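You operate a simulated robot arm through the tools that you are given. There is no shell and no other tool.

You are at the controls of a simulated robot arm. One attempt, no reset.

TASK
Move the phone bill from the ring binder to the blue tray.
Fine: put the paperweight on it and snap the rings shut again. Where these are worked on the way, their far stop is far enough and under half their travel is too little: binder rings.

It is judged by the outcome, as a careful person would: the job done as asked, and still so three seconds after it is handed in. It fails if anything else is knocked over, pushed out of place, dropped, spilled or broken.

THE ROBOT
A 6-joint arm with a fingered hand, fixed in place. Base frame: the origin is at the foot of the arm, x ahead of it, y to its left, z up; the work surface is at about z = 750. Readings come in mm, degrees, newtons and seconds.
With the tool pointing down near the work surface it reaches from about 340 to 740 mm from the base axis. Its first joint turns from -115.0 to 115.0 degrees. Payload 4 kg.
Tool frame: the origin (TCP) lies between the finger pads and is the grasp point; the fingertips stand 26 mm ahead of it; z points along the fingers, y is the line along which they close. The gripper opens to 132 mm. The gripper's body begins 73 mm behind the TCP. The gripper is a hand of 4 fingers: y runs from the thumb to the fingers, the wrist lies at [0, 0, -239] in the tool frame.
Orientation is that of the tool frame in the base frame, as a unit quaternion [x, y, z, w]. With the fingers straight down and closing along the base's y, the tool's x points along the base's -x, its y along +y and its z along -z.

THE INTERFACE
- The arm moves only by the tool play_rows. Its argument "plan" is a list of rows, each a list of 6 numbers: the shift along the base's x, y, z in mm, then the turn, a rotation vector about the base's x, y, z in rad. In form: [[tx, ty, tz, wx, wy, wz], ...]. A call has 1 to 20 rows; each row is the pose to reach, as a shift and turn from the pose commanded when the call began. A row lasts 0.2 s, in which the tool goes at most 50 mm and 8.6 degrees; a call with a longer step from one row to the next is refused whole. Where a pose cannot be reached the arm comes as near as it can. A force on the tool above 50 N (or 10 N above the force at the start of the call, whichever is more), or a blocked arm, ends the call early, and 0.2 s more pass. In this call time passes only in rows, and 0.2 s behind the last. It gives the time, the measured TCP pose, the force on the tool (base axes), the opening and the grip force at its end, in the units of the frame above (readings bear some noise), with the torque about the TCP (base axes, N m) and any sound that the robot's microphone picked up, and new pictures: "pictures" is both (left out), scene, wrist or none.
- Cameras (640 x 400 px; columns grow to the right, rows downward): "scene" is fixed at [219.2, 649, 1480.7]; the picture's right is [-0.97, -0.24, 0.00], its down [-0.14, 0.54, -0.83] and it looks along [0.20, -0.81, -0.56] (base axes); focal length 323 px, centre (320, 200). "wrist" rides on the gripper at [68, 2, -97] in the tool frame; the picture's right is [-0.03, 1.00, 0.00], its down [-0.82, -0.02, -0.58] and it looks along [-0.58, -0.01, 0.82] (tool axes); focal length 270 px, centre (320, 200). There is no depth. A picture from a camera that has moved, and an enlarged one, comes with that camera's place and axes in the base frame and with its lens.
- move_column(by): slides the trunk up (or, below 0, down) by that many mm; the arm rides with it, the base frame stays. It gives what a move gives, with no picture.
- set_fingers(finger1, finger2, finger3, thumb_bend): sets how far each is bent, from 0 (flat) to 100 (curled in); at 30 the hand is open as for a grip, at 70 the pads meet at the TCP. One left out holds its place. A second passes; each finger stops where it meets its share of the squeeze, and holds until it gets a number again. It is the only way to open and close the hand. It gives what a move gives, with no picture; readings hold the bend of each and the force on the fingers (four entries, about 0 where the hand has none), thumb and palm.
- zoom(camera, box): a new picture of the part [left, top, right, bottom] of that camera's present view, enlarged. It takes no simulated time.
- close_job(): hands the job in; it is judged then, once.

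Nothing tells you positions but the pictures and the camera data. Unless the task says otherwise, let go and move clear before handing in.

The tools are called after ">>>" as a command line: name --pt "numbers of a row" for each row, then --argument value for the rest, lists and objects as JSON in quotes. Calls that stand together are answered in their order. play_rows: Moves the arm, as the interface text tells. Its arguments: {"type":"object","properties":{"plan":{"type":"array"},"pictures":{"type":"string","enum":["both","scene","wrist","none"]}},"required":["plan"]} The other tools are called the same way: move_column (by) slides the trunk up or down; set_fingers (finger1, finger2, finger3, thumb_bend) moves the fingers one by one; zoom (camera, box) takes an enlarged picture of a part of a camera's view; close_job () hands the job in.

At the start:

```text
clock: 0.0
tool_pos: [291.4, -317.1, 1012.7]
tool_rot: [0.0, 1.0, -0.001, 0.0]
wrist_force: [-0.4, -0.5, 0.2]
torque: [0.0, 0.0, -0.03]
finger_gap: 132.1
grasp_force: 0.0
shape: jaw
bend: [30.0, 30.0, 30.0, 30.0]
finger forces: [0.0, 0.0, 0.0, 0.0, 0.1, 0.0]
trunk travel left (down, up): [-775.0, 215.0]
```

scene: 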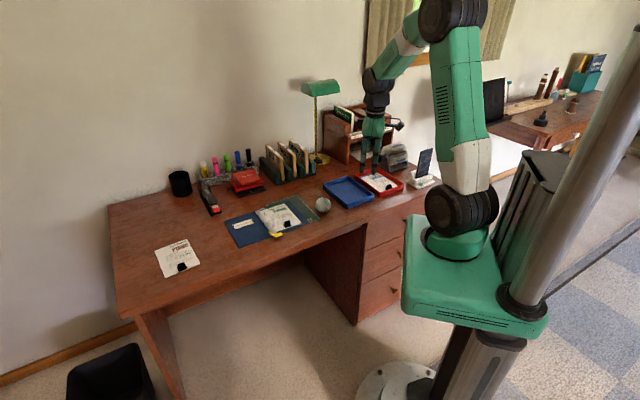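
wrist: 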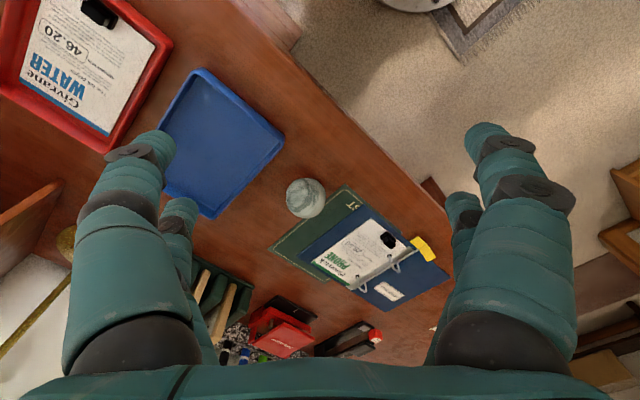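

I see a desk with a blue tray, a red tray, a round paperweight, and an open ring binder holding a phone bill. I'll zoom in before moving.

>>> zoom --camera "scene" --box '[200, 150, 420, 260]'

>>> zoom --camera "wrist" --box '[240, 150, 480, 320]'

>>> zoom --camera "scene" --box '[100, 140, 300, 290]'

```text
2.91 times, centred on (310, 205) of scene
camera zoom: at [219.2, 649.0, 1480.7], right [-0.97, -0.24, 0.0], down [-0.14, 0.54, -0.83], along [0.2, -0.81, -0.56], focal length 939 px, centre (349, 186)
```

zoom: 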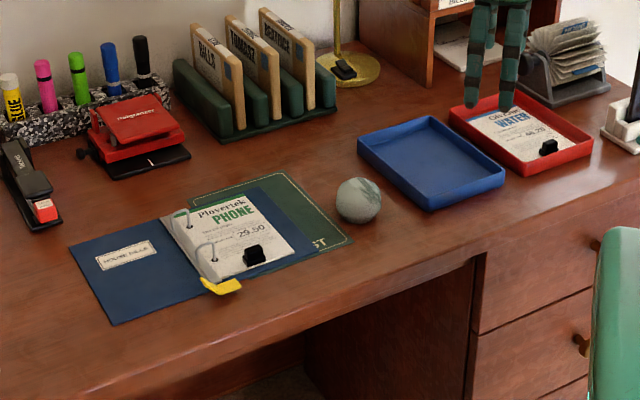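

```text
2.35 times, centred on (360, 235) of wrist
camera zoom: at [222.8, -315.7, 1109.2], right [0.03, 1.0, 0.0], down [0.82, -0.02, 0.58], along [0.58, -0.01, -0.82], focal length 636 px, centre (226, 118)
```

zoom: 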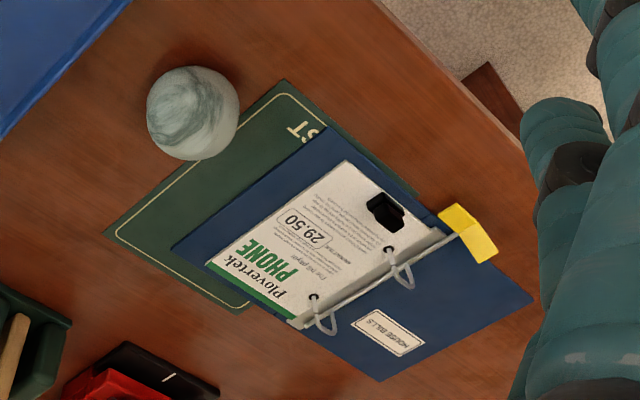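

```text
2.67 times, centred on (200, 215) of scene
camera zoom: at [219.2, 649.0, 1480.7], right [-0.97, -0.24, 0.0], down [-0.14, 0.54, -0.83], along [0.2, -0.81, -0.56], focal length 861 px, centre (640, 160)
```

zoom: 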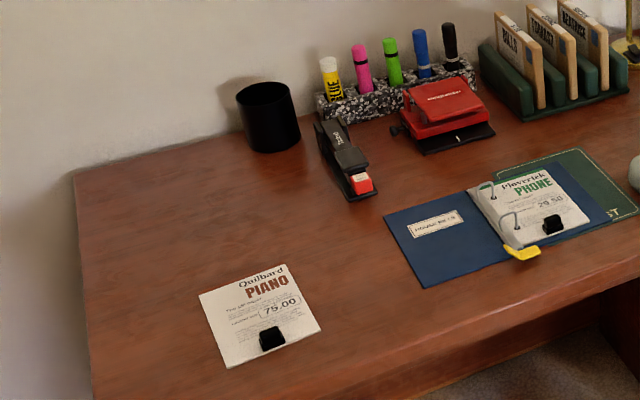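

The bill is held in the binder by two rings, with a yellow lever at the spine's near end. I'll look more closely at the lever, the tray and the hand.

>>> zoom --camera "scene" --box '[255, 195, 315, 245]'

>>> zoom --camera "wrist" --box '[340, 210, 460, 310]'

>>> zoom --camera "scene" --box '[315, 60, 445, 220]'

>>> zoom --camera "wrist" --box '[0, 100, 640, 400]'

```text
8.00 times, centred on (285, 220) of scene
camera zoom: at [219.2, 649.0, 1480.7], right [-0.97, -0.24, 0.0], down [-0.14, 0.54, -0.83], along [0.2, -0.81, -0.56], focal length 2582 px, centre (600, 40)
```

zoom: 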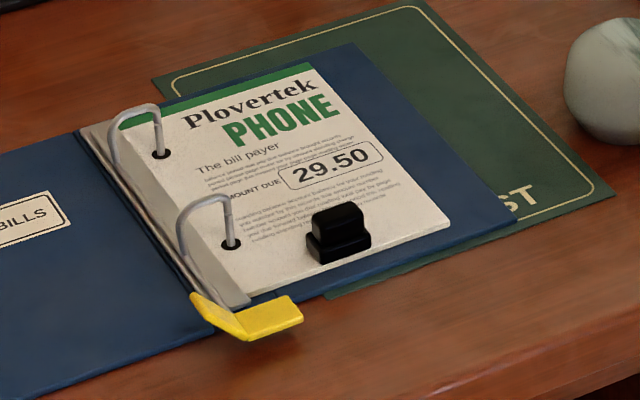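

```text
4.00 times, centred on (400, 260) of wrist
camera zoom: at [222.8, -315.7, 1109.2], right [0.03, 1.0, 0.0], down [0.82, -0.02, 0.58], along [0.58, -0.01, -0.82], focal length 1081 px, centre (0, -40)
```

zoom: 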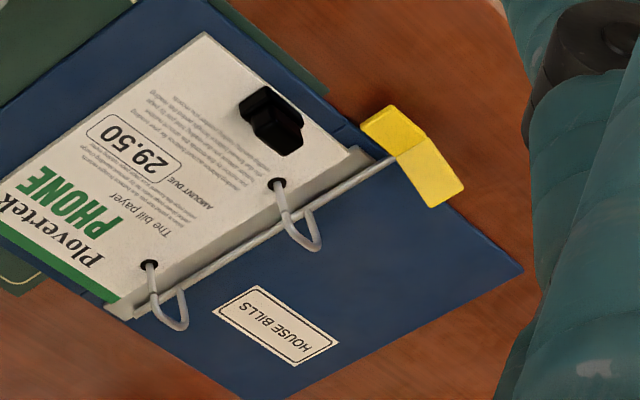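

```text
2.50 times, centred on (380, 140) of scene
camera zoom: at [219.2, 649.0, 1480.7], right [-0.97, -0.24, 0.0], down [-0.14, 0.54, -0.83], along [0.2, -0.81, -0.56], focal length 807 px, centre (170, 350)
```

zoom: 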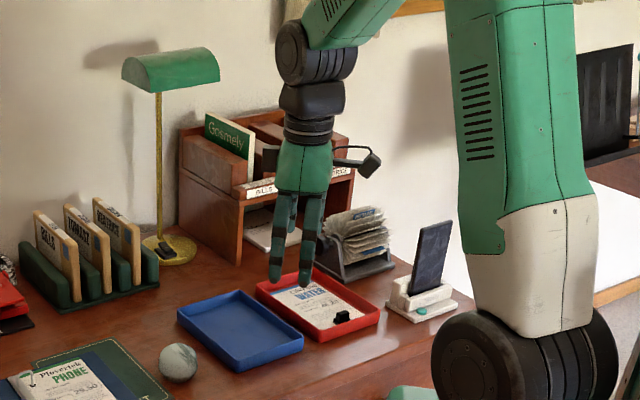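

```text
1.00 times, centred on (320, 250) of wrist (not enlarged: the box is as wide or as high as the picture)
camera zoom: at [222.8, -315.7, 1109.2], right [0.03, 1.0, 0.0], down [0.82, -0.02, 0.58], along [0.58, -0.01, -0.82], focal length 270 px, centre (320, 150)
```

zoom: 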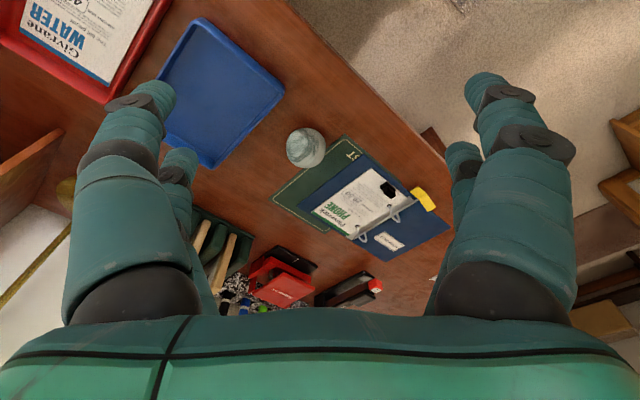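

The yellow lever looks like a V-shaped rocker at the spine's end, near (576, -141). I'll move the wrist camera above it for a closer look, staying high.

>>> play_rows --pt "26 22 -17 0 0 0" --pt "52 44 -35 0 0 0" --pt "78 66 -52 0 0 0" --pt "104 88 -70 0 0 0" --pt "130 110 -87 0 0 0" --pt "156 132 -105 0 0 0" --pt "182 154 -122 0 0 0" --pt "208 176 -140 0 0 0"

```text
clock: 1.8
tool_pos: [498.9, -143.2, 872.1]
tool_rot: [0.002, 1.0, -0.001, 0.0]
wrist_force: [0.5, -0.6, 0.0]
torque: [0.0, 0.0, -0.03]
finger_gap: 131.8
grasp_force: 0.1
shape: jaw
bend: [30.0, 30.0, 30.0, 30.0]
finger forces: [0.0, 0.1, 0.1, 0.1, 0.0, 0.0]
trunk travel left (down, up): [-775.0, 215.0]
camera wrist: at [431.3, -140.6, 968.4], right [0.03, 1.0, 0.0], down [0.82, -0.02, 0.58], along [0.58, -0.02, -0.82], focal length 270 px, centre (320, 200)
```

scene: 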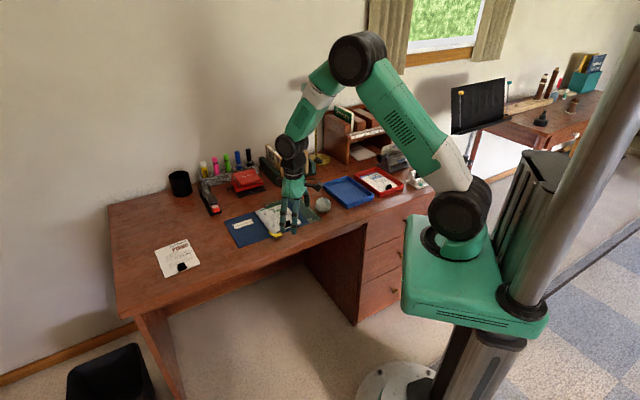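
wrist: 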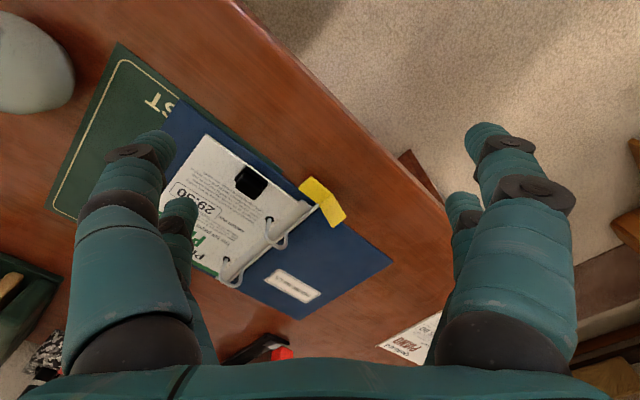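

>>> zoom --camera "wrist" --box '[260, 150, 380, 225]'

>>> zoom --camera "wrist" --box '[160, 120, 400, 320]'

>>> zoom --camera "scene" --box '[235, 150, 345, 250]'

```text
5.33 times, centred on (320, 188) of wrist
camera zoom: at [431.3, -140.6, 968.4], right [0.03, 1.0, 0.0], down [0.82, -0.02, 0.58], along [0.58, -0.02, -0.82], focal length 1442 px, centre (320, 267)
```

zoom: 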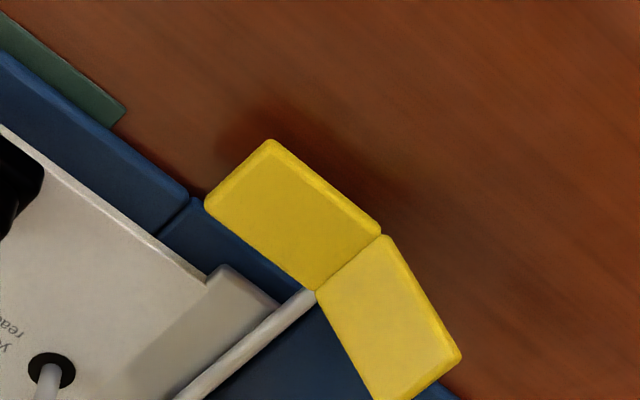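

```text
2.00 times, centred on (280, 220) of wrist
camera zoom: at [431.3, -140.6, 968.4], right [0.03, 1.0, 0.0], down [0.82, -0.02, 0.58], along [0.58, -0.02, -0.82], focal length 541 px, centre (400, 160)
```

zoom: 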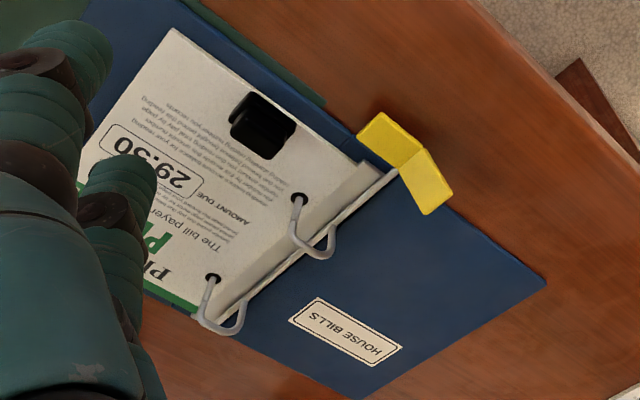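

```text
4.00 times, centred on (290, 200) of scene
camera zoom: at [219.2, 649.0, 1480.7], right [-0.97, -0.24, 0.0], down [-0.14, 0.54, -0.83], along [0.2, -0.81, -0.56], focal length 1291 px, centre (440, 200)
```

zoom: 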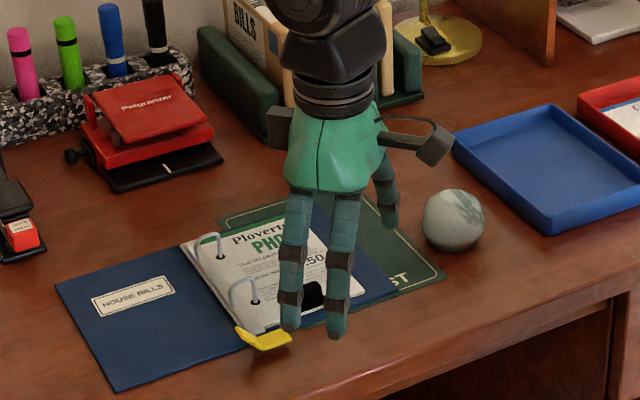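

The lever is a V rocker: the bill-side wing is flat and the cover-side wing is raised about 45°, so pressing the cover-side wing should open the rings. I'll raise a little and curl the fingers one at a time to learn the hand's layout.

>>> play_rows --pt "0 0 35 0 0 0" --pt "0 0 70 0 0 0" --pictures "none"

>>> set_fingers --finger1 100

>>> zoom --camera "wrist" --box '[0, 0, 640, 400]'

>>> zoom --camera "scene" --box '[240, 130, 350, 240]'

```text
clock: 2.4
tool_pos: [497.5, -142.1, 944.1]
tool_rot: [0.0, 1.0, -0.001, -0.001]
wrist_force: [-0.5, -0.6, 0.6]
torque: [0.0, 0.02, -0.01]
finger_gap: 131.8
grasp_force: 0.0
shape: jaw
bend: [30.0, 30.0, 30.0, 30.0]
finger forces: [0.0, 0.0, 0.0, 0.0, 0.1, 0.0]
trunk travel left (down, up): [-775.0, 215.0]
```

```text
clock: 3.4
tool_pos: [497.8, -142.6, 943.4]
tool_rot: [0.001, 1.0, 0.0, 0.001]
wrist_force: [-0.4, 0.7, 0.8]
torque: [-0.01, 0.01, 0.0]
finger_gap: 56.7
grasp_force: 0.0
shape: fingers
bend: [100.0, 30.0, 30.0, 30.0]
finger forces: [0.0, 0.0, 0.0, 0.1, 0.1, 0.0]
trunk travel left (down, up): [-775.0, 215.0]
```

```text
1.00 times, centred on (320, 200) of wrist (not enlarged: the box is as wide or as high as the picture)
camera zoom: at [430.3, -141.0, 1039.4], right [0.03, 1.0, 0.0], down [0.82, -0.02, 0.58], along [0.58, -0.01, -0.82], focal length 270 px, centre (320, 200)
```

zoom: 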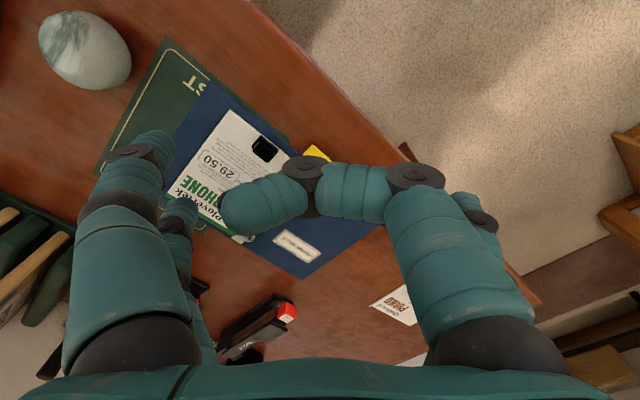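

```text
3.64 times, centred on (295, 185) of scene
camera zoom: at [219.2, 649.0, 1480.7], right [-0.97, -0.24, 0.0], down [-0.14, 0.54, -0.83], along [0.2, -0.81, -0.56], focal length 1174 px, centre (411, 254)
```

zoom: 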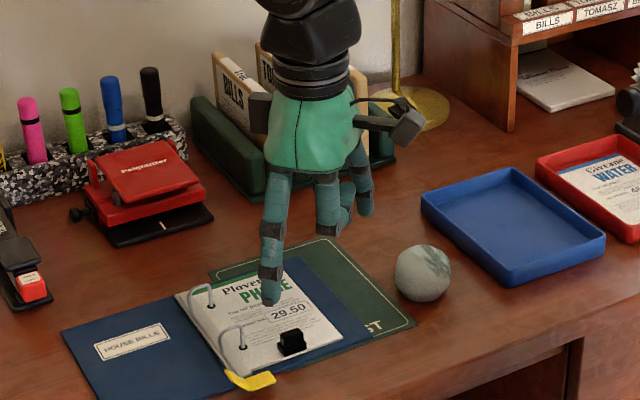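

>>> set_fingers --finger3 100

>>> zoom --camera "wrist" --box '[0, 0, 640, 400]'

>>> zoom --camera "scene" --box '[240, 130, 350, 240]'

```text
clock: 4.4
tool_pos: [499.9, -142.8, 942.8]
tool_rot: [0.0, 1.0, 0.0, 0.0]
wrist_force: [0.5, 0.6, 0.1]
torque: [0.0, -0.02, 0.0]
finger_gap: 56.8
grasp_force: 0.1
shape: fingers
bend: [100.0, 30.0, 100.0, 30.0]
finger forces: [0.0, 0.0, 0.0, 0.1, 0.0, 0.1]
trunk travel left (down, up): [-775.0, 215.0]
```

```text
1.00 times, centred on (320, 200) of wrist (not enlarged: the box is as wide or as high as the picture)
camera zoom: at [430.3, -141.0, 1039.4], right [0.03, 1.0, 0.0], down [0.82, -0.02, 0.58], along [0.58, -0.01, -0.82], focal length 270 px, centre (320, 200)
```

zoom: 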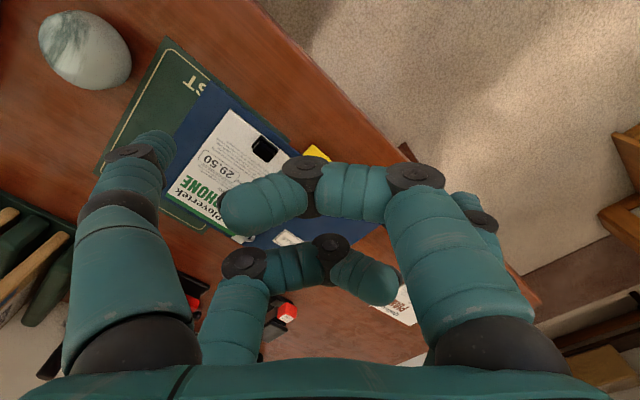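

```text
3.64 times, centred on (295, 185) of scene
camera zoom: at [219.2, 649.0, 1480.7], right [-0.97, -0.24, 0.0], down [-0.14, 0.54, -0.83], along [0.2, -0.81, -0.56], focal length 1174 px, centre (411, 254)
```

zoom: 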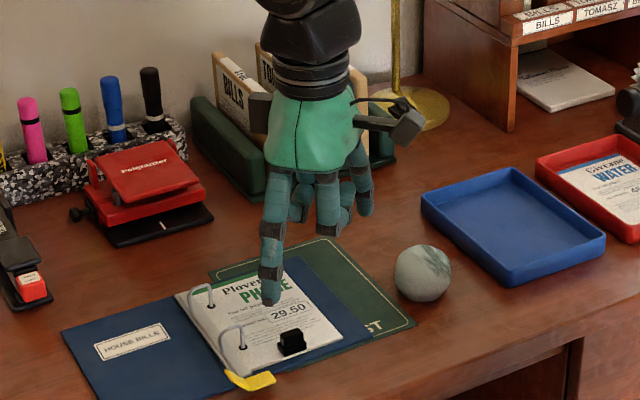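

Layout found: thumb and finger1 sit on the camera side, finger2 and finger3 on the far side. Next I'll look at the clip and ring details from here.

>>> zoom --camera "scene" --box '[262, 205, 312, 240]'

>>> zoom --camera "wrist" --box '[170, 100, 330, 200]'

>>> set_fingers --finger1 100 --finger2 100 --finger3 100 --thumb_bend 30

>>> zoom --camera "wrist" --box '[0, 0, 640, 400]'

>>> zoom --camera "scene" --box '[240, 130, 350, 240]'

```text
11.43 times, centred on (287, 222) of scene
camera zoom: at [219.2, 649.0, 1480.7], right [-0.97, -0.24, 0.0], down [-0.14, 0.54, -0.83], along [0.2, -0.81, -0.56], focal length 3689 px, centre (697, -57)
```

zoom: 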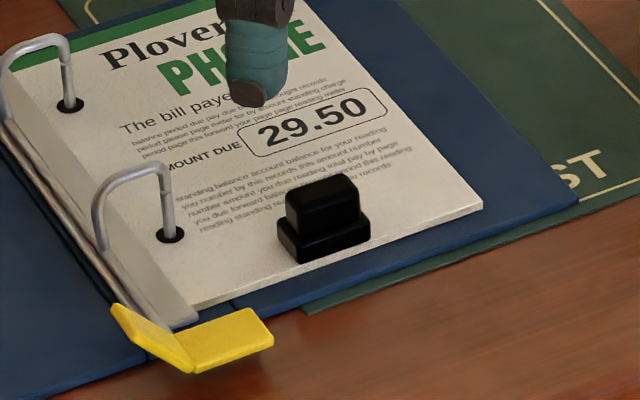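

```text
4.00 times, centred on (250, 150) of wrist
camera zoom: at [430.3, -141.0, 1039.4], right [0.03, 1.0, 0.0], down [0.82, -0.02, 0.58], along [0.58, -0.01, -0.82], focal length 1081 px, centre (600, 400)
```

zoom: 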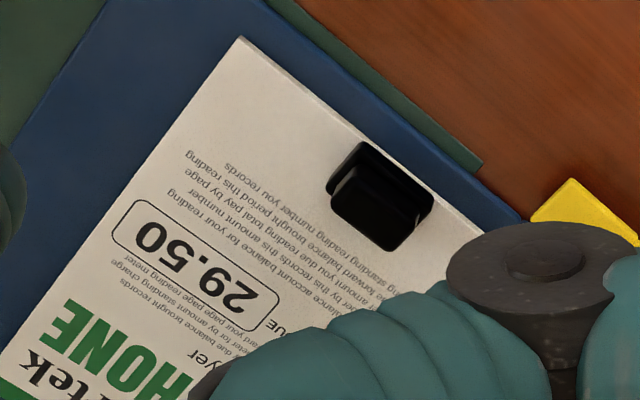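

```text
clock: 5.4
tool_pos: [498.6, -142.3, 942.7]
tool_rot: [0.0, 1.0, 0.0, 0.0]
wrist_force: [-0.4, 0.9, 0.3]
torque: [0.0, -0.01, 0.0]
finger_gap: 56.5
grasp_force: 0.1
shape: fingers
bend: [100.0, 88.0, 100.0, 30.0]
finger forces: [0.0, 0.0, 0.0, 0.0, 0.0, 0.0]
trunk travel left (down, up): [-775.0, 215.0]
```

```text
1.00 times, centred on (320, 200) of wrist (not enlarged: the box is as wide or as high as the picture)
camera zoom: at [430.3, -141.0, 1039.4], right [0.03, 1.0, 0.0], down [0.82, -0.02, 0.58], along [0.58, -0.01, -0.82], focal length 270 px, centre (320, 200)
```

zoom: 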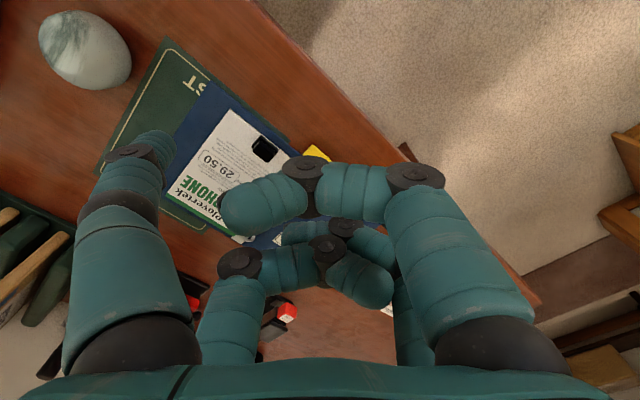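

```text
3.64 times, centred on (295, 185) of scene
camera zoom: at [219.2, 649.0, 1480.7], right [-0.97, -0.24, 0.0], down [-0.14, 0.54, -0.83], along [0.2, -0.81, -0.56], focal length 1174 px, centre (411, 254)
```

zoom: 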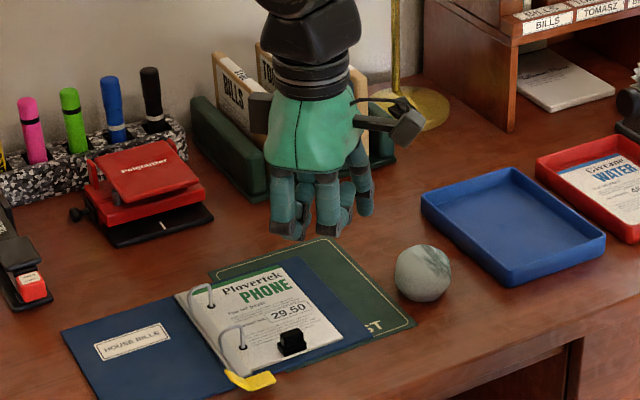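

>>> zoom --camera "wrist" --box '[240, 125, 296, 160]'

>>> zoom --camera "scene" --box '[276, 215, 296, 230]'

>>> zoom --camera "scene" --box '[310, 165, 410, 220]'

```text
11.43 times, centred on (268, 142) of wrist
camera zoom: at [430.3, -141.0, 1039.4], right [0.03, 1.0, 0.0], down [0.82, -0.02, 0.58], along [0.58, -0.01, -0.82], focal length 3089 px, centre (914, 857)
```

zoom: 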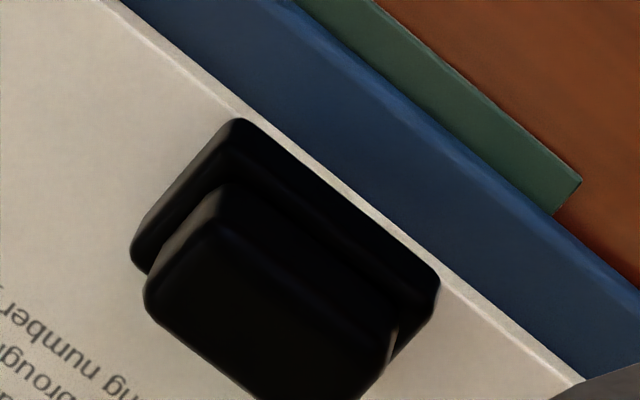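

```text
16.00 times, centred on (286, 222) of scene
camera zoom: at [219.2, 649.0, 1480.7], right [-0.97, -0.24, 0.0], down [-0.14, 0.54, -0.83], along [0.2, -0.81, -0.56], focal length 5165 px, centre (864, -160)
```

zoom: 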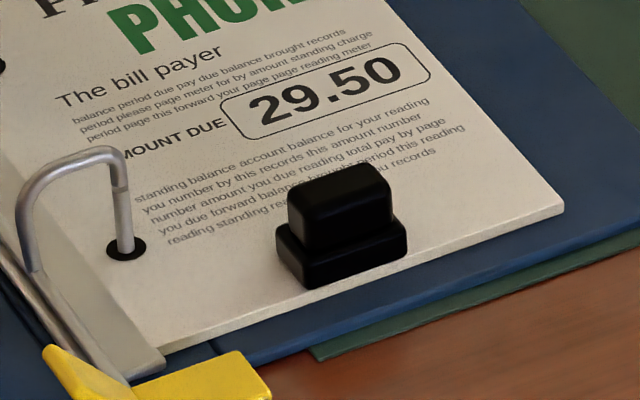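

```text
6.40 times, centred on (360, 192) of scene
camera zoom: at [219.2, 649.0, 1480.7], right [-0.97, -0.24, 0.0], down [-0.14, 0.54, -0.83], along [0.2, -0.81, -0.56], focal length 2066 px, centre (64, 248)
```

zoom: 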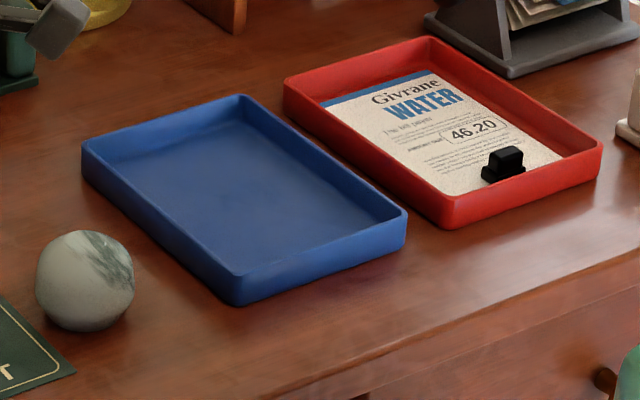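

The clip is about 24×16 mm with its knob top near z≈776, at roughly (555, -204). The tray centre is near (381, -476), and it lines up well with the bill. I'll now bring the extended thumb above the raised cover-side wing, around (588, -131).

>>> play_rows --pt "22 17 -10 0 0 0" --pt "44 34 -25 0 0 0" --pt "66 51 -40 0 0 0" --pt "88 68 -55 0 0 0" --pt "108 83 -73 0 0 0"

>>> zoom --camera "scene" --box '[230, 170, 310, 250]'

>>> zoom --camera "wrist" --box '[80, 60, 280, 185]'

```text
clock: 6.6
tool_pos: [607.4, -58.2, 868.3]
tool_rot: [0.0, 1.0, 0.0, -0.001]
wrist_force: [-0.6, -0.3, -0.5]
torque: [0.0, -0.04, 0.03]
finger_gap: 56.6
grasp_force: 0.0
shape: fingers
bend: [100.0, 88.0, 100.0, 30.0]
finger forces: [0.1, 0.0, 0.1, 0.1, 0.1, 0.1]
trunk travel left (down, up): [-775.0, 215.0]
camera wrist: at [539.7, -56.9, 964.9], right [0.03, 1.0, 0.0], down [0.82, -0.02, 0.58], along [0.58, -0.01, -0.82], focal length 270 px, centre (320, 200)
```

scene: 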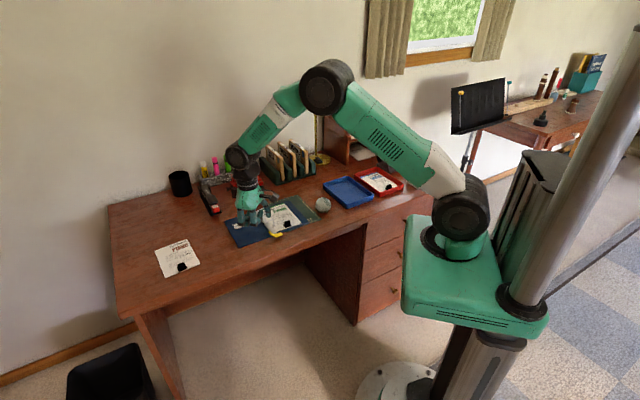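
wrist: 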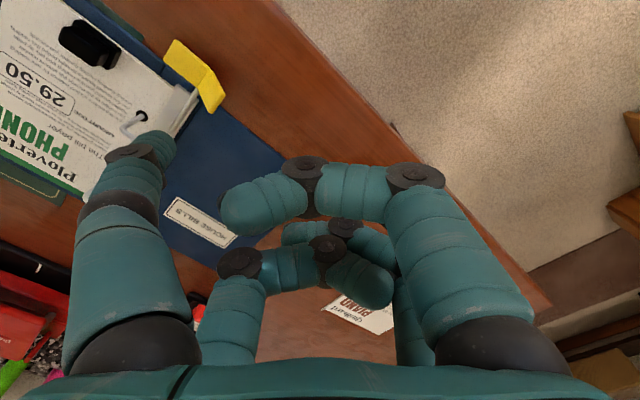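

```text
5.00 times, centred on (270, 210) of scene
camera zoom: at [219.2, 649.0, 1480.7], right [-0.97, -0.24, 0.0], down [-0.14, 0.54, -0.83], along [0.2, -0.81, -0.56], focal length 1614 px, centre (570, 150)
```

zoom: 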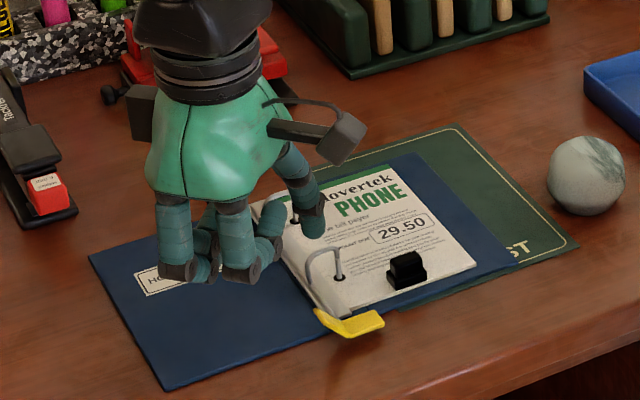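

```text
3.20 times, centred on (180, 122) of wrist
camera zoom: at [539.7, -56.9, 964.9], right [0.03, 1.0, 0.0], down [0.82, -0.02, 0.58], along [0.58, -0.01, -0.82], focal length 865 px, centre (768, 448)
```

zoom: 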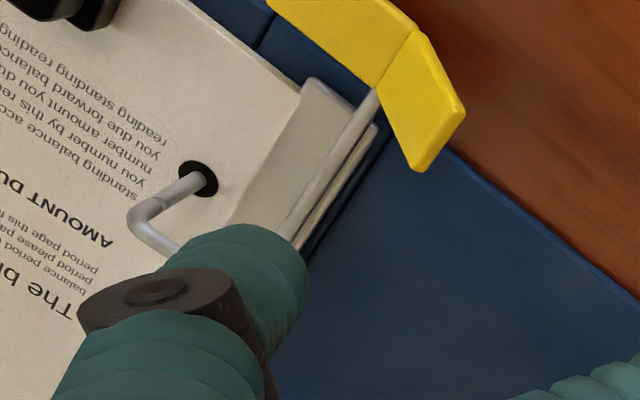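

The thumb tip is close to directly above the raised wing. I'll nudge it slightly and descend to about 6 mm above the wing, then check again.

>>> play_rows --pt "1 4 -20 0 0 0" --pt "1 4 -40 0 0 0" --pt "1 4 -56 0 0 0"

>>> zoom --camera "scene" --box '[255, 205, 305, 245]'

>>> zoom --camera "wrist" --box '[80, 60, 280, 185]'

```text
clock: 7.4
tool_pos: [608.6, -55.1, 812.7]
tool_rot: [-0.001, 1.0, 0.0, 0.0]
wrist_force: [-0.1, -0.7, -0.2]
torque: [0.02, -0.01, -0.02]
finger_gap: 56.6
grasp_force: 0.1
shape: fingers
bend: [100.0, 88.0, 100.0, 30.0]
finger forces: [0.0, 0.0, 0.0, 0.1, 0.0, 0.0]
trunk travel left (down, up): [-775.0, 215.0]
camera wrist: at [540.5, -53.3, 909.6], right [0.03, 1.0, 0.0], down [0.82, -0.02, 0.58], along [0.58, -0.01, -0.82], focal length 270 px, centre (320, 200)
```

scene: 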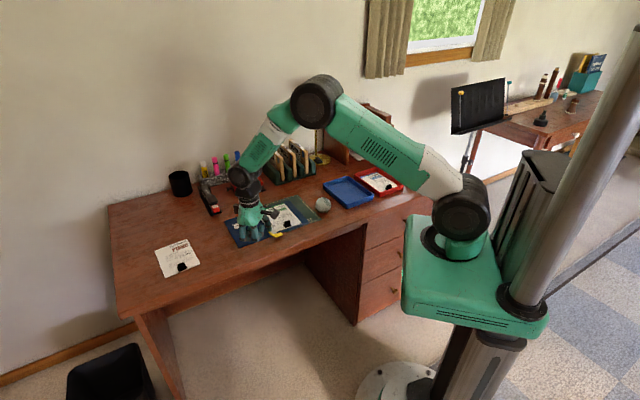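
wrist: 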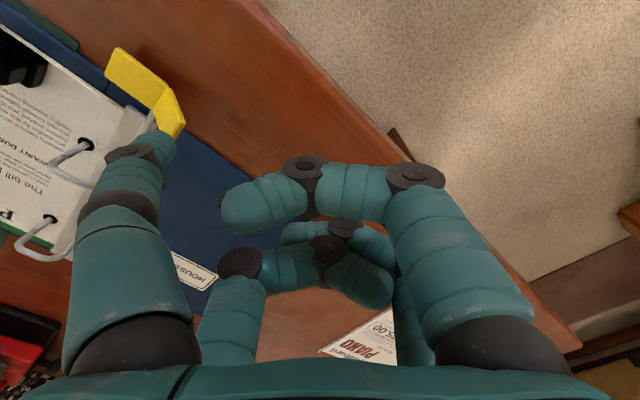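

```text
10.00 times, centred on (280, 225) of scene
camera zoom: at [219.2, 649.0, 1480.7], right [-0.97, -0.24, 0.0], down [-0.14, 0.54, -0.83], along [0.2, -0.81, -0.56], focal length 3228 px, centre (720, -50)
```

zoom: 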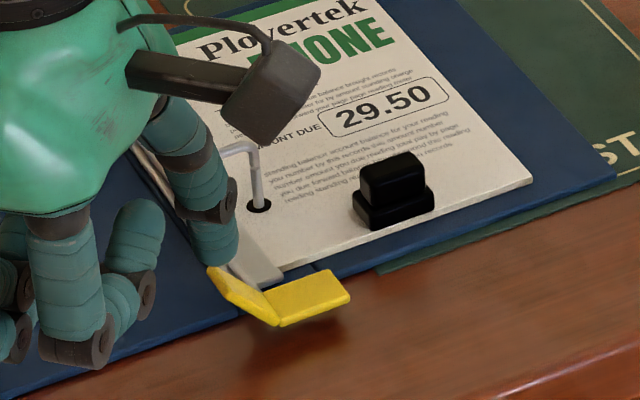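

```text
3.20 times, centred on (180, 122) of wrist
camera zoom: at [540.5, -53.3, 909.6], right [0.03, 1.0, 0.0], down [0.82, -0.02, 0.58], along [0.58, -0.01, -0.82], focal length 865 px, centre (768, 448)
```

zoom: 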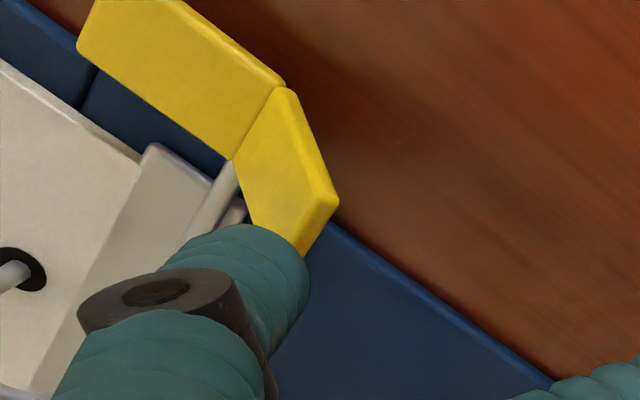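

The thumb tip is right above the raised wing's outer part. I'll press down slowly, watching the force.

>>> play_rows --pt "0 0 -4 0 0 0" --pt "0 0 -8 0 0 0" --pt "0 0 -12 0 0 0" --pt "0 0 -15 0 0 0"

>>> zoom --camera "scene" --box '[255, 205, 305, 245]'

>>> zoom --camera "wrist" --box '[80, 30, 280, 155]'

```text
clock: 8.4
tool_pos: [607.6, -54.4, 799.2]
tool_rot: [0.0, 1.0, 0.0, 0.0]
wrist_force: [-0.4, -0.3, 0.5]
torque: [-0.05, 0.02, 0.03]
finger_gap: 56.8
grasp_force: 0.0
shape: fingers
bend: [100.0, 88.0, 100.0, 30.0]
finger forces: [0.0, 0.0, 0.1, 0.0, 0.7, 0.0]
trunk travel left (down, up): [-775.0, 215.0]
camera wrist: at [539.8, -52.9, 895.1], right [0.03, 1.0, 0.0], down [0.82, -0.02, 0.58], along [0.58, -0.01, -0.82], focal length 270 px, centre (320, 200)
```

scene: 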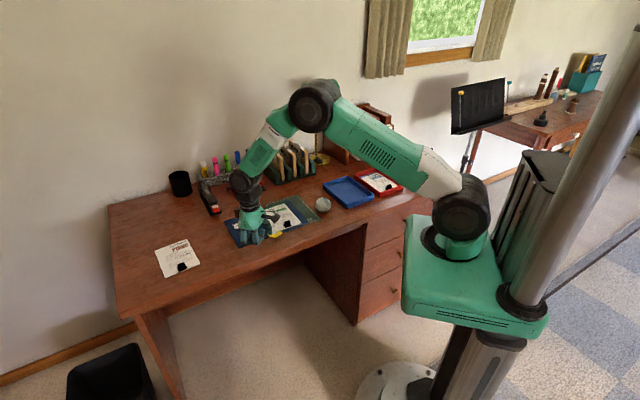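
wrist: 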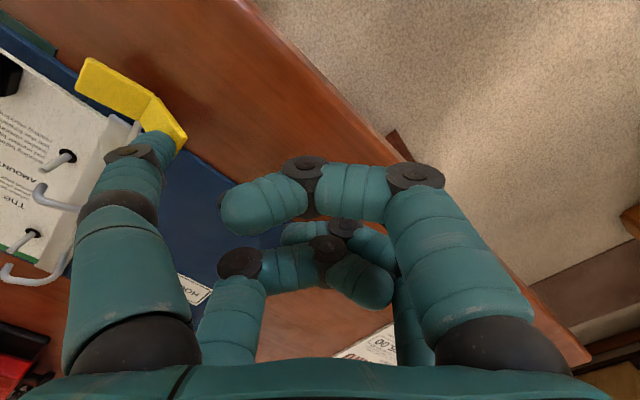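

```text
10.00 times, centred on (280, 225) of scene
camera zoom: at [219.2, 649.0, 1480.7], right [-0.97, -0.24, 0.0], down [-0.14, 0.54, -0.83], along [0.2, -0.81, -0.56], focal length 3228 px, centre (720, -50)
```

zoom: 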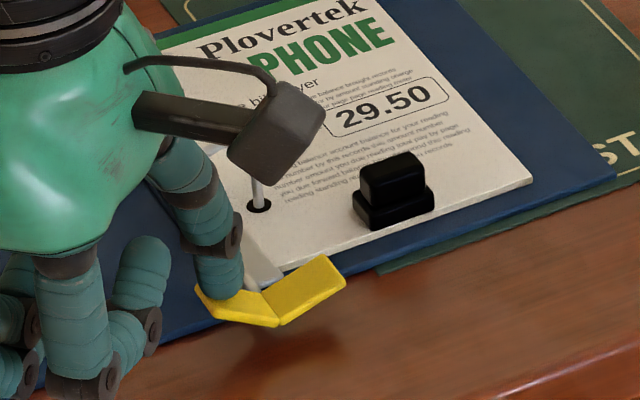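

```text
3.20 times, centred on (180, 92) of wrist
camera zoom: at [539.8, -52.9, 895.1], right [0.03, 1.0, 0.0], down [0.82, -0.02, 0.58], along [0.58, -0.01, -0.82], focal length 865 px, centre (768, 544)
```

zoom: 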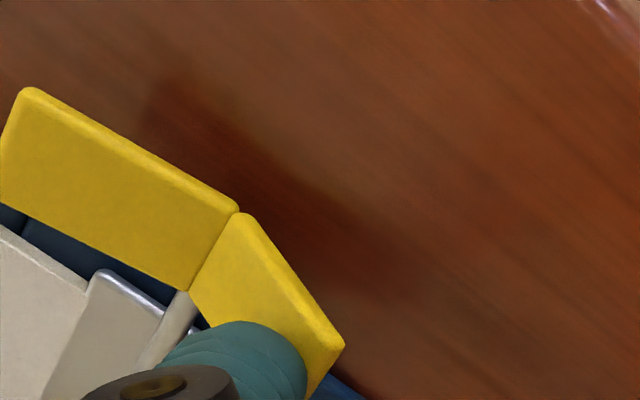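

The lever is rotating with hardly any force and the rings are starting to open. I'll keep pressing towards the far stop.

>>> play_rows --pt "0 0 -3 0 0 0" --pt "0 0 -6 0 0 0" --pt "0 0 -9 0 0 0"

>>> zoom --camera "scene" --box '[255, 205, 305, 245]'

>>> zoom --camera "wrist" --box '[0, 30, 200, 155]'

```text
clock: 9.2
tool_pos: [607.6, -55.2, 790.7]
tool_rot: [0.0, 1.0, -0.001, 0.0]
wrist_force: [-0.3, -1.1, -0.3]
torque: [-0.03, -0.01, -0.01]
finger_gap: 56.7
grasp_force: 0.0
shape: fingers
bend: [100.0, 88.0, 100.0, 30.0]
finger forces: [0.0, 0.0, 0.0, 0.1, 0.1, 0.0]
trunk travel left (down, up): [-775.0, 215.0]
camera wrist: at [539.8, -53.0, 886.0], right [0.03, 1.0, 0.0], down [0.82, -0.02, 0.58], along [0.58, -0.01, -0.82], focal length 270 px, centre (320, 200)
```

scene: 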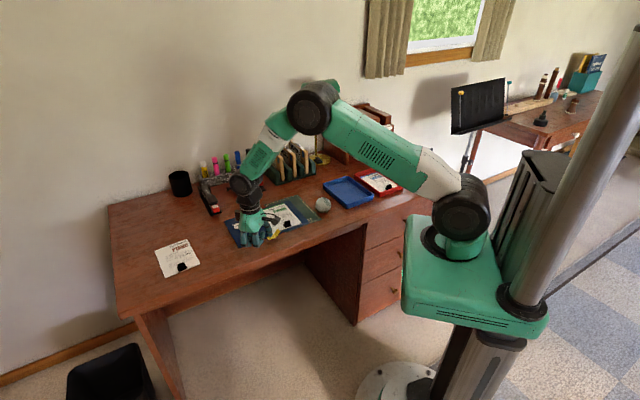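
wrist: 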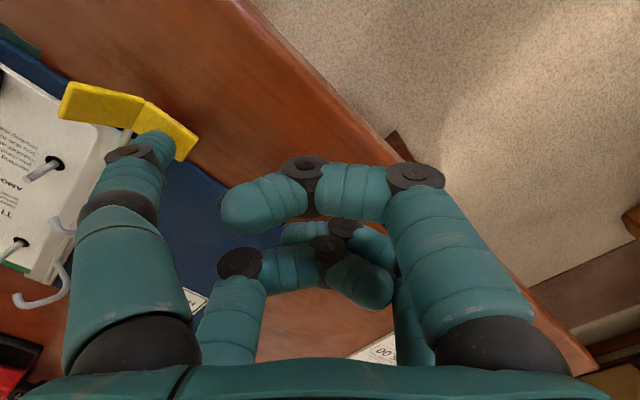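

```text
10.00 times, centred on (280, 225) of scene
camera zoom: at [219.2, 649.0, 1480.7], right [-0.97, -0.24, 0.0], down [-0.14, 0.54, -0.83], along [0.2, -0.81, -0.56], focal length 3228 px, centre (720, -50)
```

zoom: 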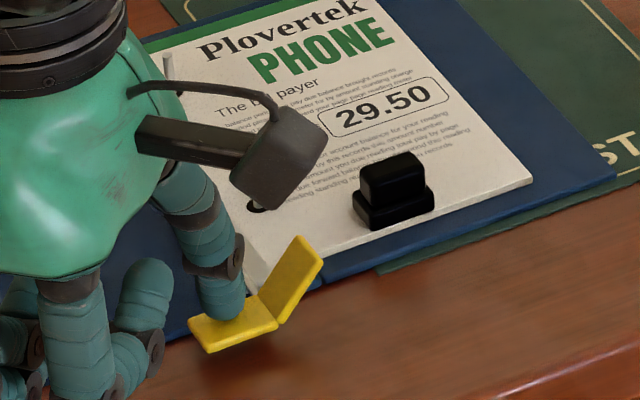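

```text
3.20 times, centred on (100, 92) of wrist
camera zoom: at [539.8, -53.0, 886.0], right [0.03, 1.0, 0.0], down [0.82, -0.02, 0.58], along [0.58, -0.01, -0.82], focal length 865 px, centre (1024, 544)
```

zoom: 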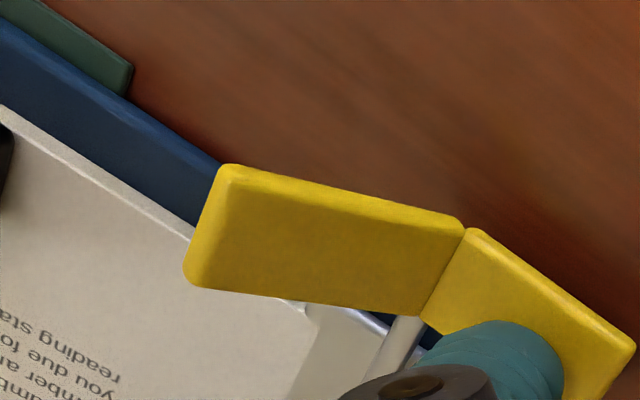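

The rocker has flipped over and the rings are open. I'll press 3 mm more to be sure of the stop, then lift clear straight up and inspect.

>>> play_rows --pt "0 0 -1.5 0 0 0" --pt "0 0 -3 0 0 0" --pictures "none"

>>> zoom --camera "scene" --box '[255, 205, 305, 245]'

```text
clock: 9.8
tool_pos: [607.7, -55.0, 785.6]
tool_rot: [0.0, 1.0, 0.0, 0.0]
wrist_force: [-0.8, 0.3, 1.0]
torque: [-0.06, 0.03, 0.0]
finger_gap: 56.7
grasp_force: 0.1
shape: fingers
bend: [100.0, 88.0, 100.0, 30.0]
finger forces: [0.0, 0.0, 0.1, 0.0, 0.8, 0.0]
trunk travel left (down, up): [-775.0, 215.0]
```

```text
10.00 times, centred on (280, 225) of scene
camera zoom: at [219.2, 649.0, 1480.7], right [-0.97, -0.24, 0.0], down [-0.14, 0.54, -0.83], along [0.2, -0.81, -0.56], focal length 3228 px, centre (720, -50)
```

zoom: 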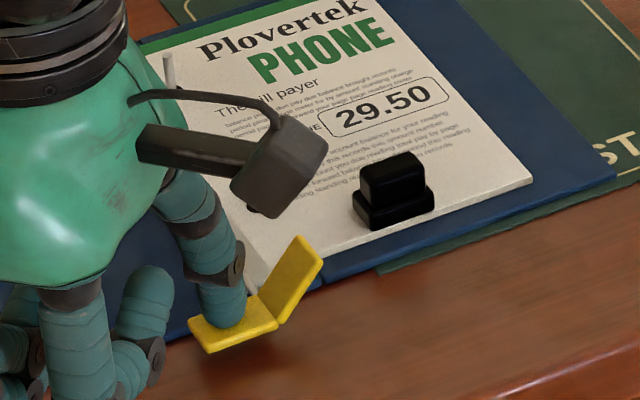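

>>> play_rows --pt "0 0 -1.5 0 0 0" --pictures "none"

>>> zoom --camera "scene" --box '[255, 205, 305, 245]'

```text
clock: 10.2
tool_pos: [608.0, -55.2, 786.1]
tool_rot: [0.0, 1.0, 0.0, 0.0]
wrist_force: [0.6, 1.2, 2.4]
torque: [-0.23, 0.08, -0.04]
finger_gap: 57.3
grasp_force: 2.0
shape: fingers
bend: [100.0, 88.0, 100.0, 30.0]
finger forces: [0.0, 0.1, 0.1, 0.1, 3.5, 0.0]
trunk travel left (down, up): [-775.0, 215.0]
```

```text
10.00 times, centred on (280, 225) of scene
camera zoom: at [219.2, 649.0, 1480.7], right [-0.97, -0.24, 0.0], down [-0.14, 0.54, -0.83], along [0.2, -0.81, -0.56], focal length 3228 px, centre (720, -50)
```

zoom: 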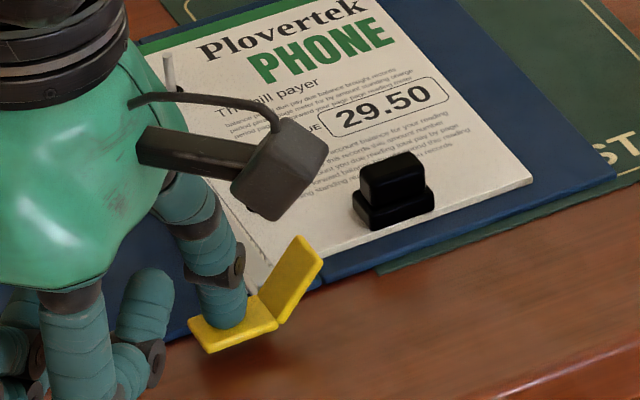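

The lever is at its stop, since the force rises while it no longer moves. I'll lift straight up and inspect the open rings.

>>> play_rows --pt "0 0 30 0 0 0" --pt "0 0 70 0 0 0" --pt "0 0 110 0 0 0" --pt "-20 -20 140 0 0 0"

>>> zoom --camera "scene" --box '[235, 190, 315, 250]'

>>> zoom --camera "wrist" --box '[0, 0, 240, 150]'

```text
clock: 11.2
tool_pos: [588.7, -74.2, 926.0]
tool_rot: [0.0, 1.0, 0.0, 0.0]
wrist_force: [0.0, 0.5, 0.2]
torque: [0.01, -0.03, 0.0]
finger_gap: 56.8
grasp_force: 0.2
shape: fingers
bend: [100.0, 88.0, 100.0, 30.0]
finger forces: [0.0, 0.0, 0.0, 0.1, 0.0, 0.1]
trunk travel left (down, up): [-775.0, 215.0]
camera wrist: at [520.1, -73.1, 1022.4], right [0.03, 1.0, 0.0], down [0.82, -0.02, 0.58], along [0.58, -0.01, -0.82], focal length 270 px, centre (320, 200)
```

scene: 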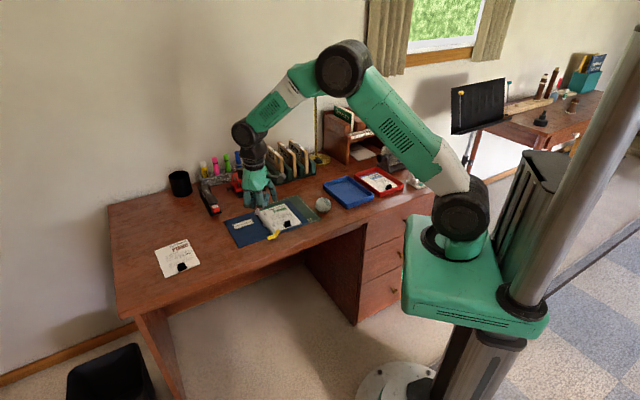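
wrist: 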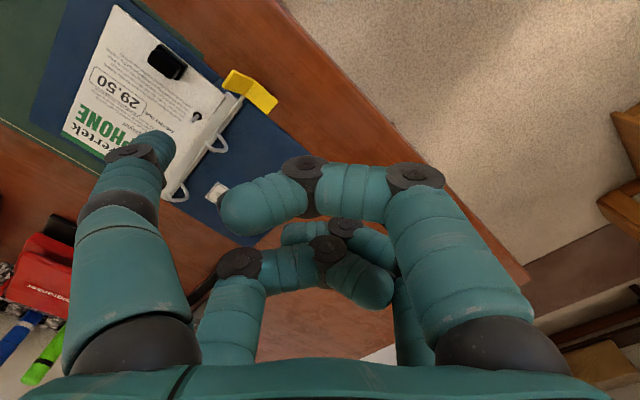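

```text
6.67 times, centred on (275, 220) of scene
camera zoom: at [219.2, 649.0, 1480.7], right [-0.97, -0.24, 0.0], down [-0.14, 0.54, -0.83], along [0.2, -0.81, -0.56], focal length 2152 px, centre (620, 67)
```

zoom: 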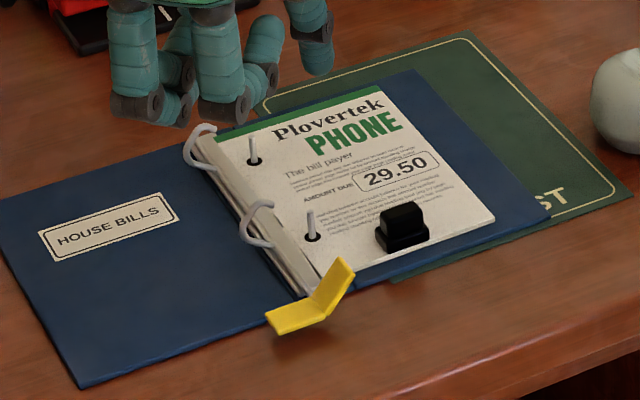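

```text
2.67 times, centred on (120, 75) of wrist
camera zoom: at [520.1, -73.1, 1022.4], right [0.03, 1.0, 0.0], down [0.82, -0.02, 0.58], along [0.58, -0.01, -0.82], focal length 721 px, centre (853, 533)
```

zoom: 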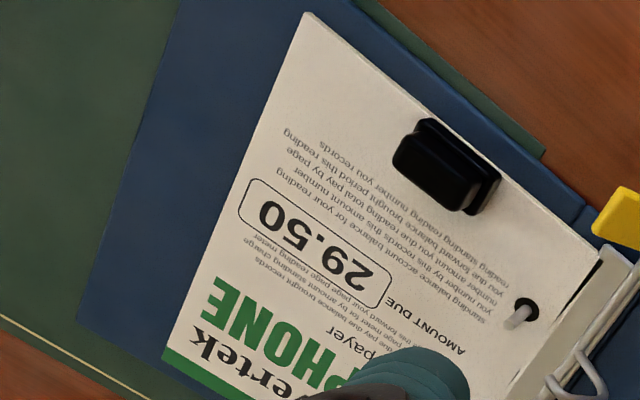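

The rings are open: the hoops have swung to the cover side and two short posts remain through the holes, so the bill must lift straight up. I'll check how the finger pairs look when nearly closed.

>>> set_fingers --finger1 30 --finger2 62 --finger3 62 --thumb_bend 30

>>> zoom --camera "wrist" --box '[0, 0, 640, 400]'

>>> zoom --camera "scene" --box '[225, 130, 305, 230]'

```text
clock: 12.2
tool_pos: [589.2, -74.3, 927.1]
tool_rot: [0.0, 1.0, 0.0, -0.001]
wrist_force: [-0.5, 0.4, 0.3]
torque: [0.04, -0.01, -0.01]
finger_gap: 133.0
grasp_force: 0.1
shape: fingers
bend: [30.0, 62.0, 62.0, 30.0]
finger forces: [0.0, 0.0, 0.1, 0.1, 0.0, 0.1]
trunk travel left (down, up): [-775.0, 215.0]
```

```text
1.00 times, centred on (320, 200) of wrist (not enlarged: the box is as wide or as high as the picture)
camera zoom: at [520.5, -73.1, 1021.9], right [0.03, 1.0, 0.0], down [0.82, -0.02, 0.58], along [0.58, -0.01, -0.82], focal length 270 px, centre (320, 200)
```

zoom: 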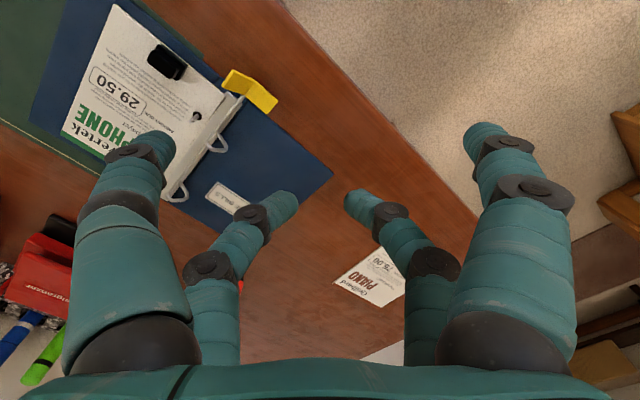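

```text
4.00 times, centred on (265, 180) of scene
camera zoom: at [219.2, 649.0, 1480.7], right [-0.97, -0.24, 0.0], down [-0.14, 0.54, -0.83], along [0.2, -0.81, -0.56], focal length 1291 px, centre (540, 280)
```

zoom: 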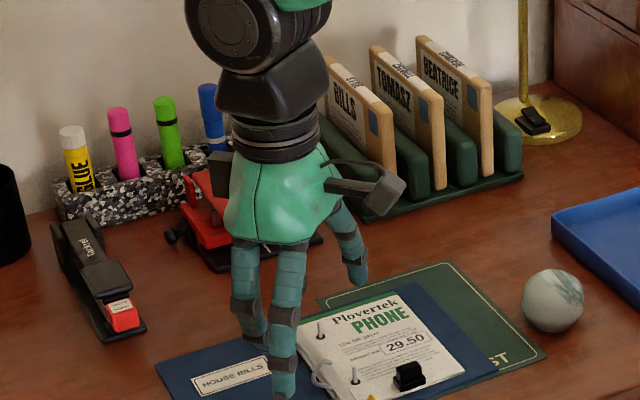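

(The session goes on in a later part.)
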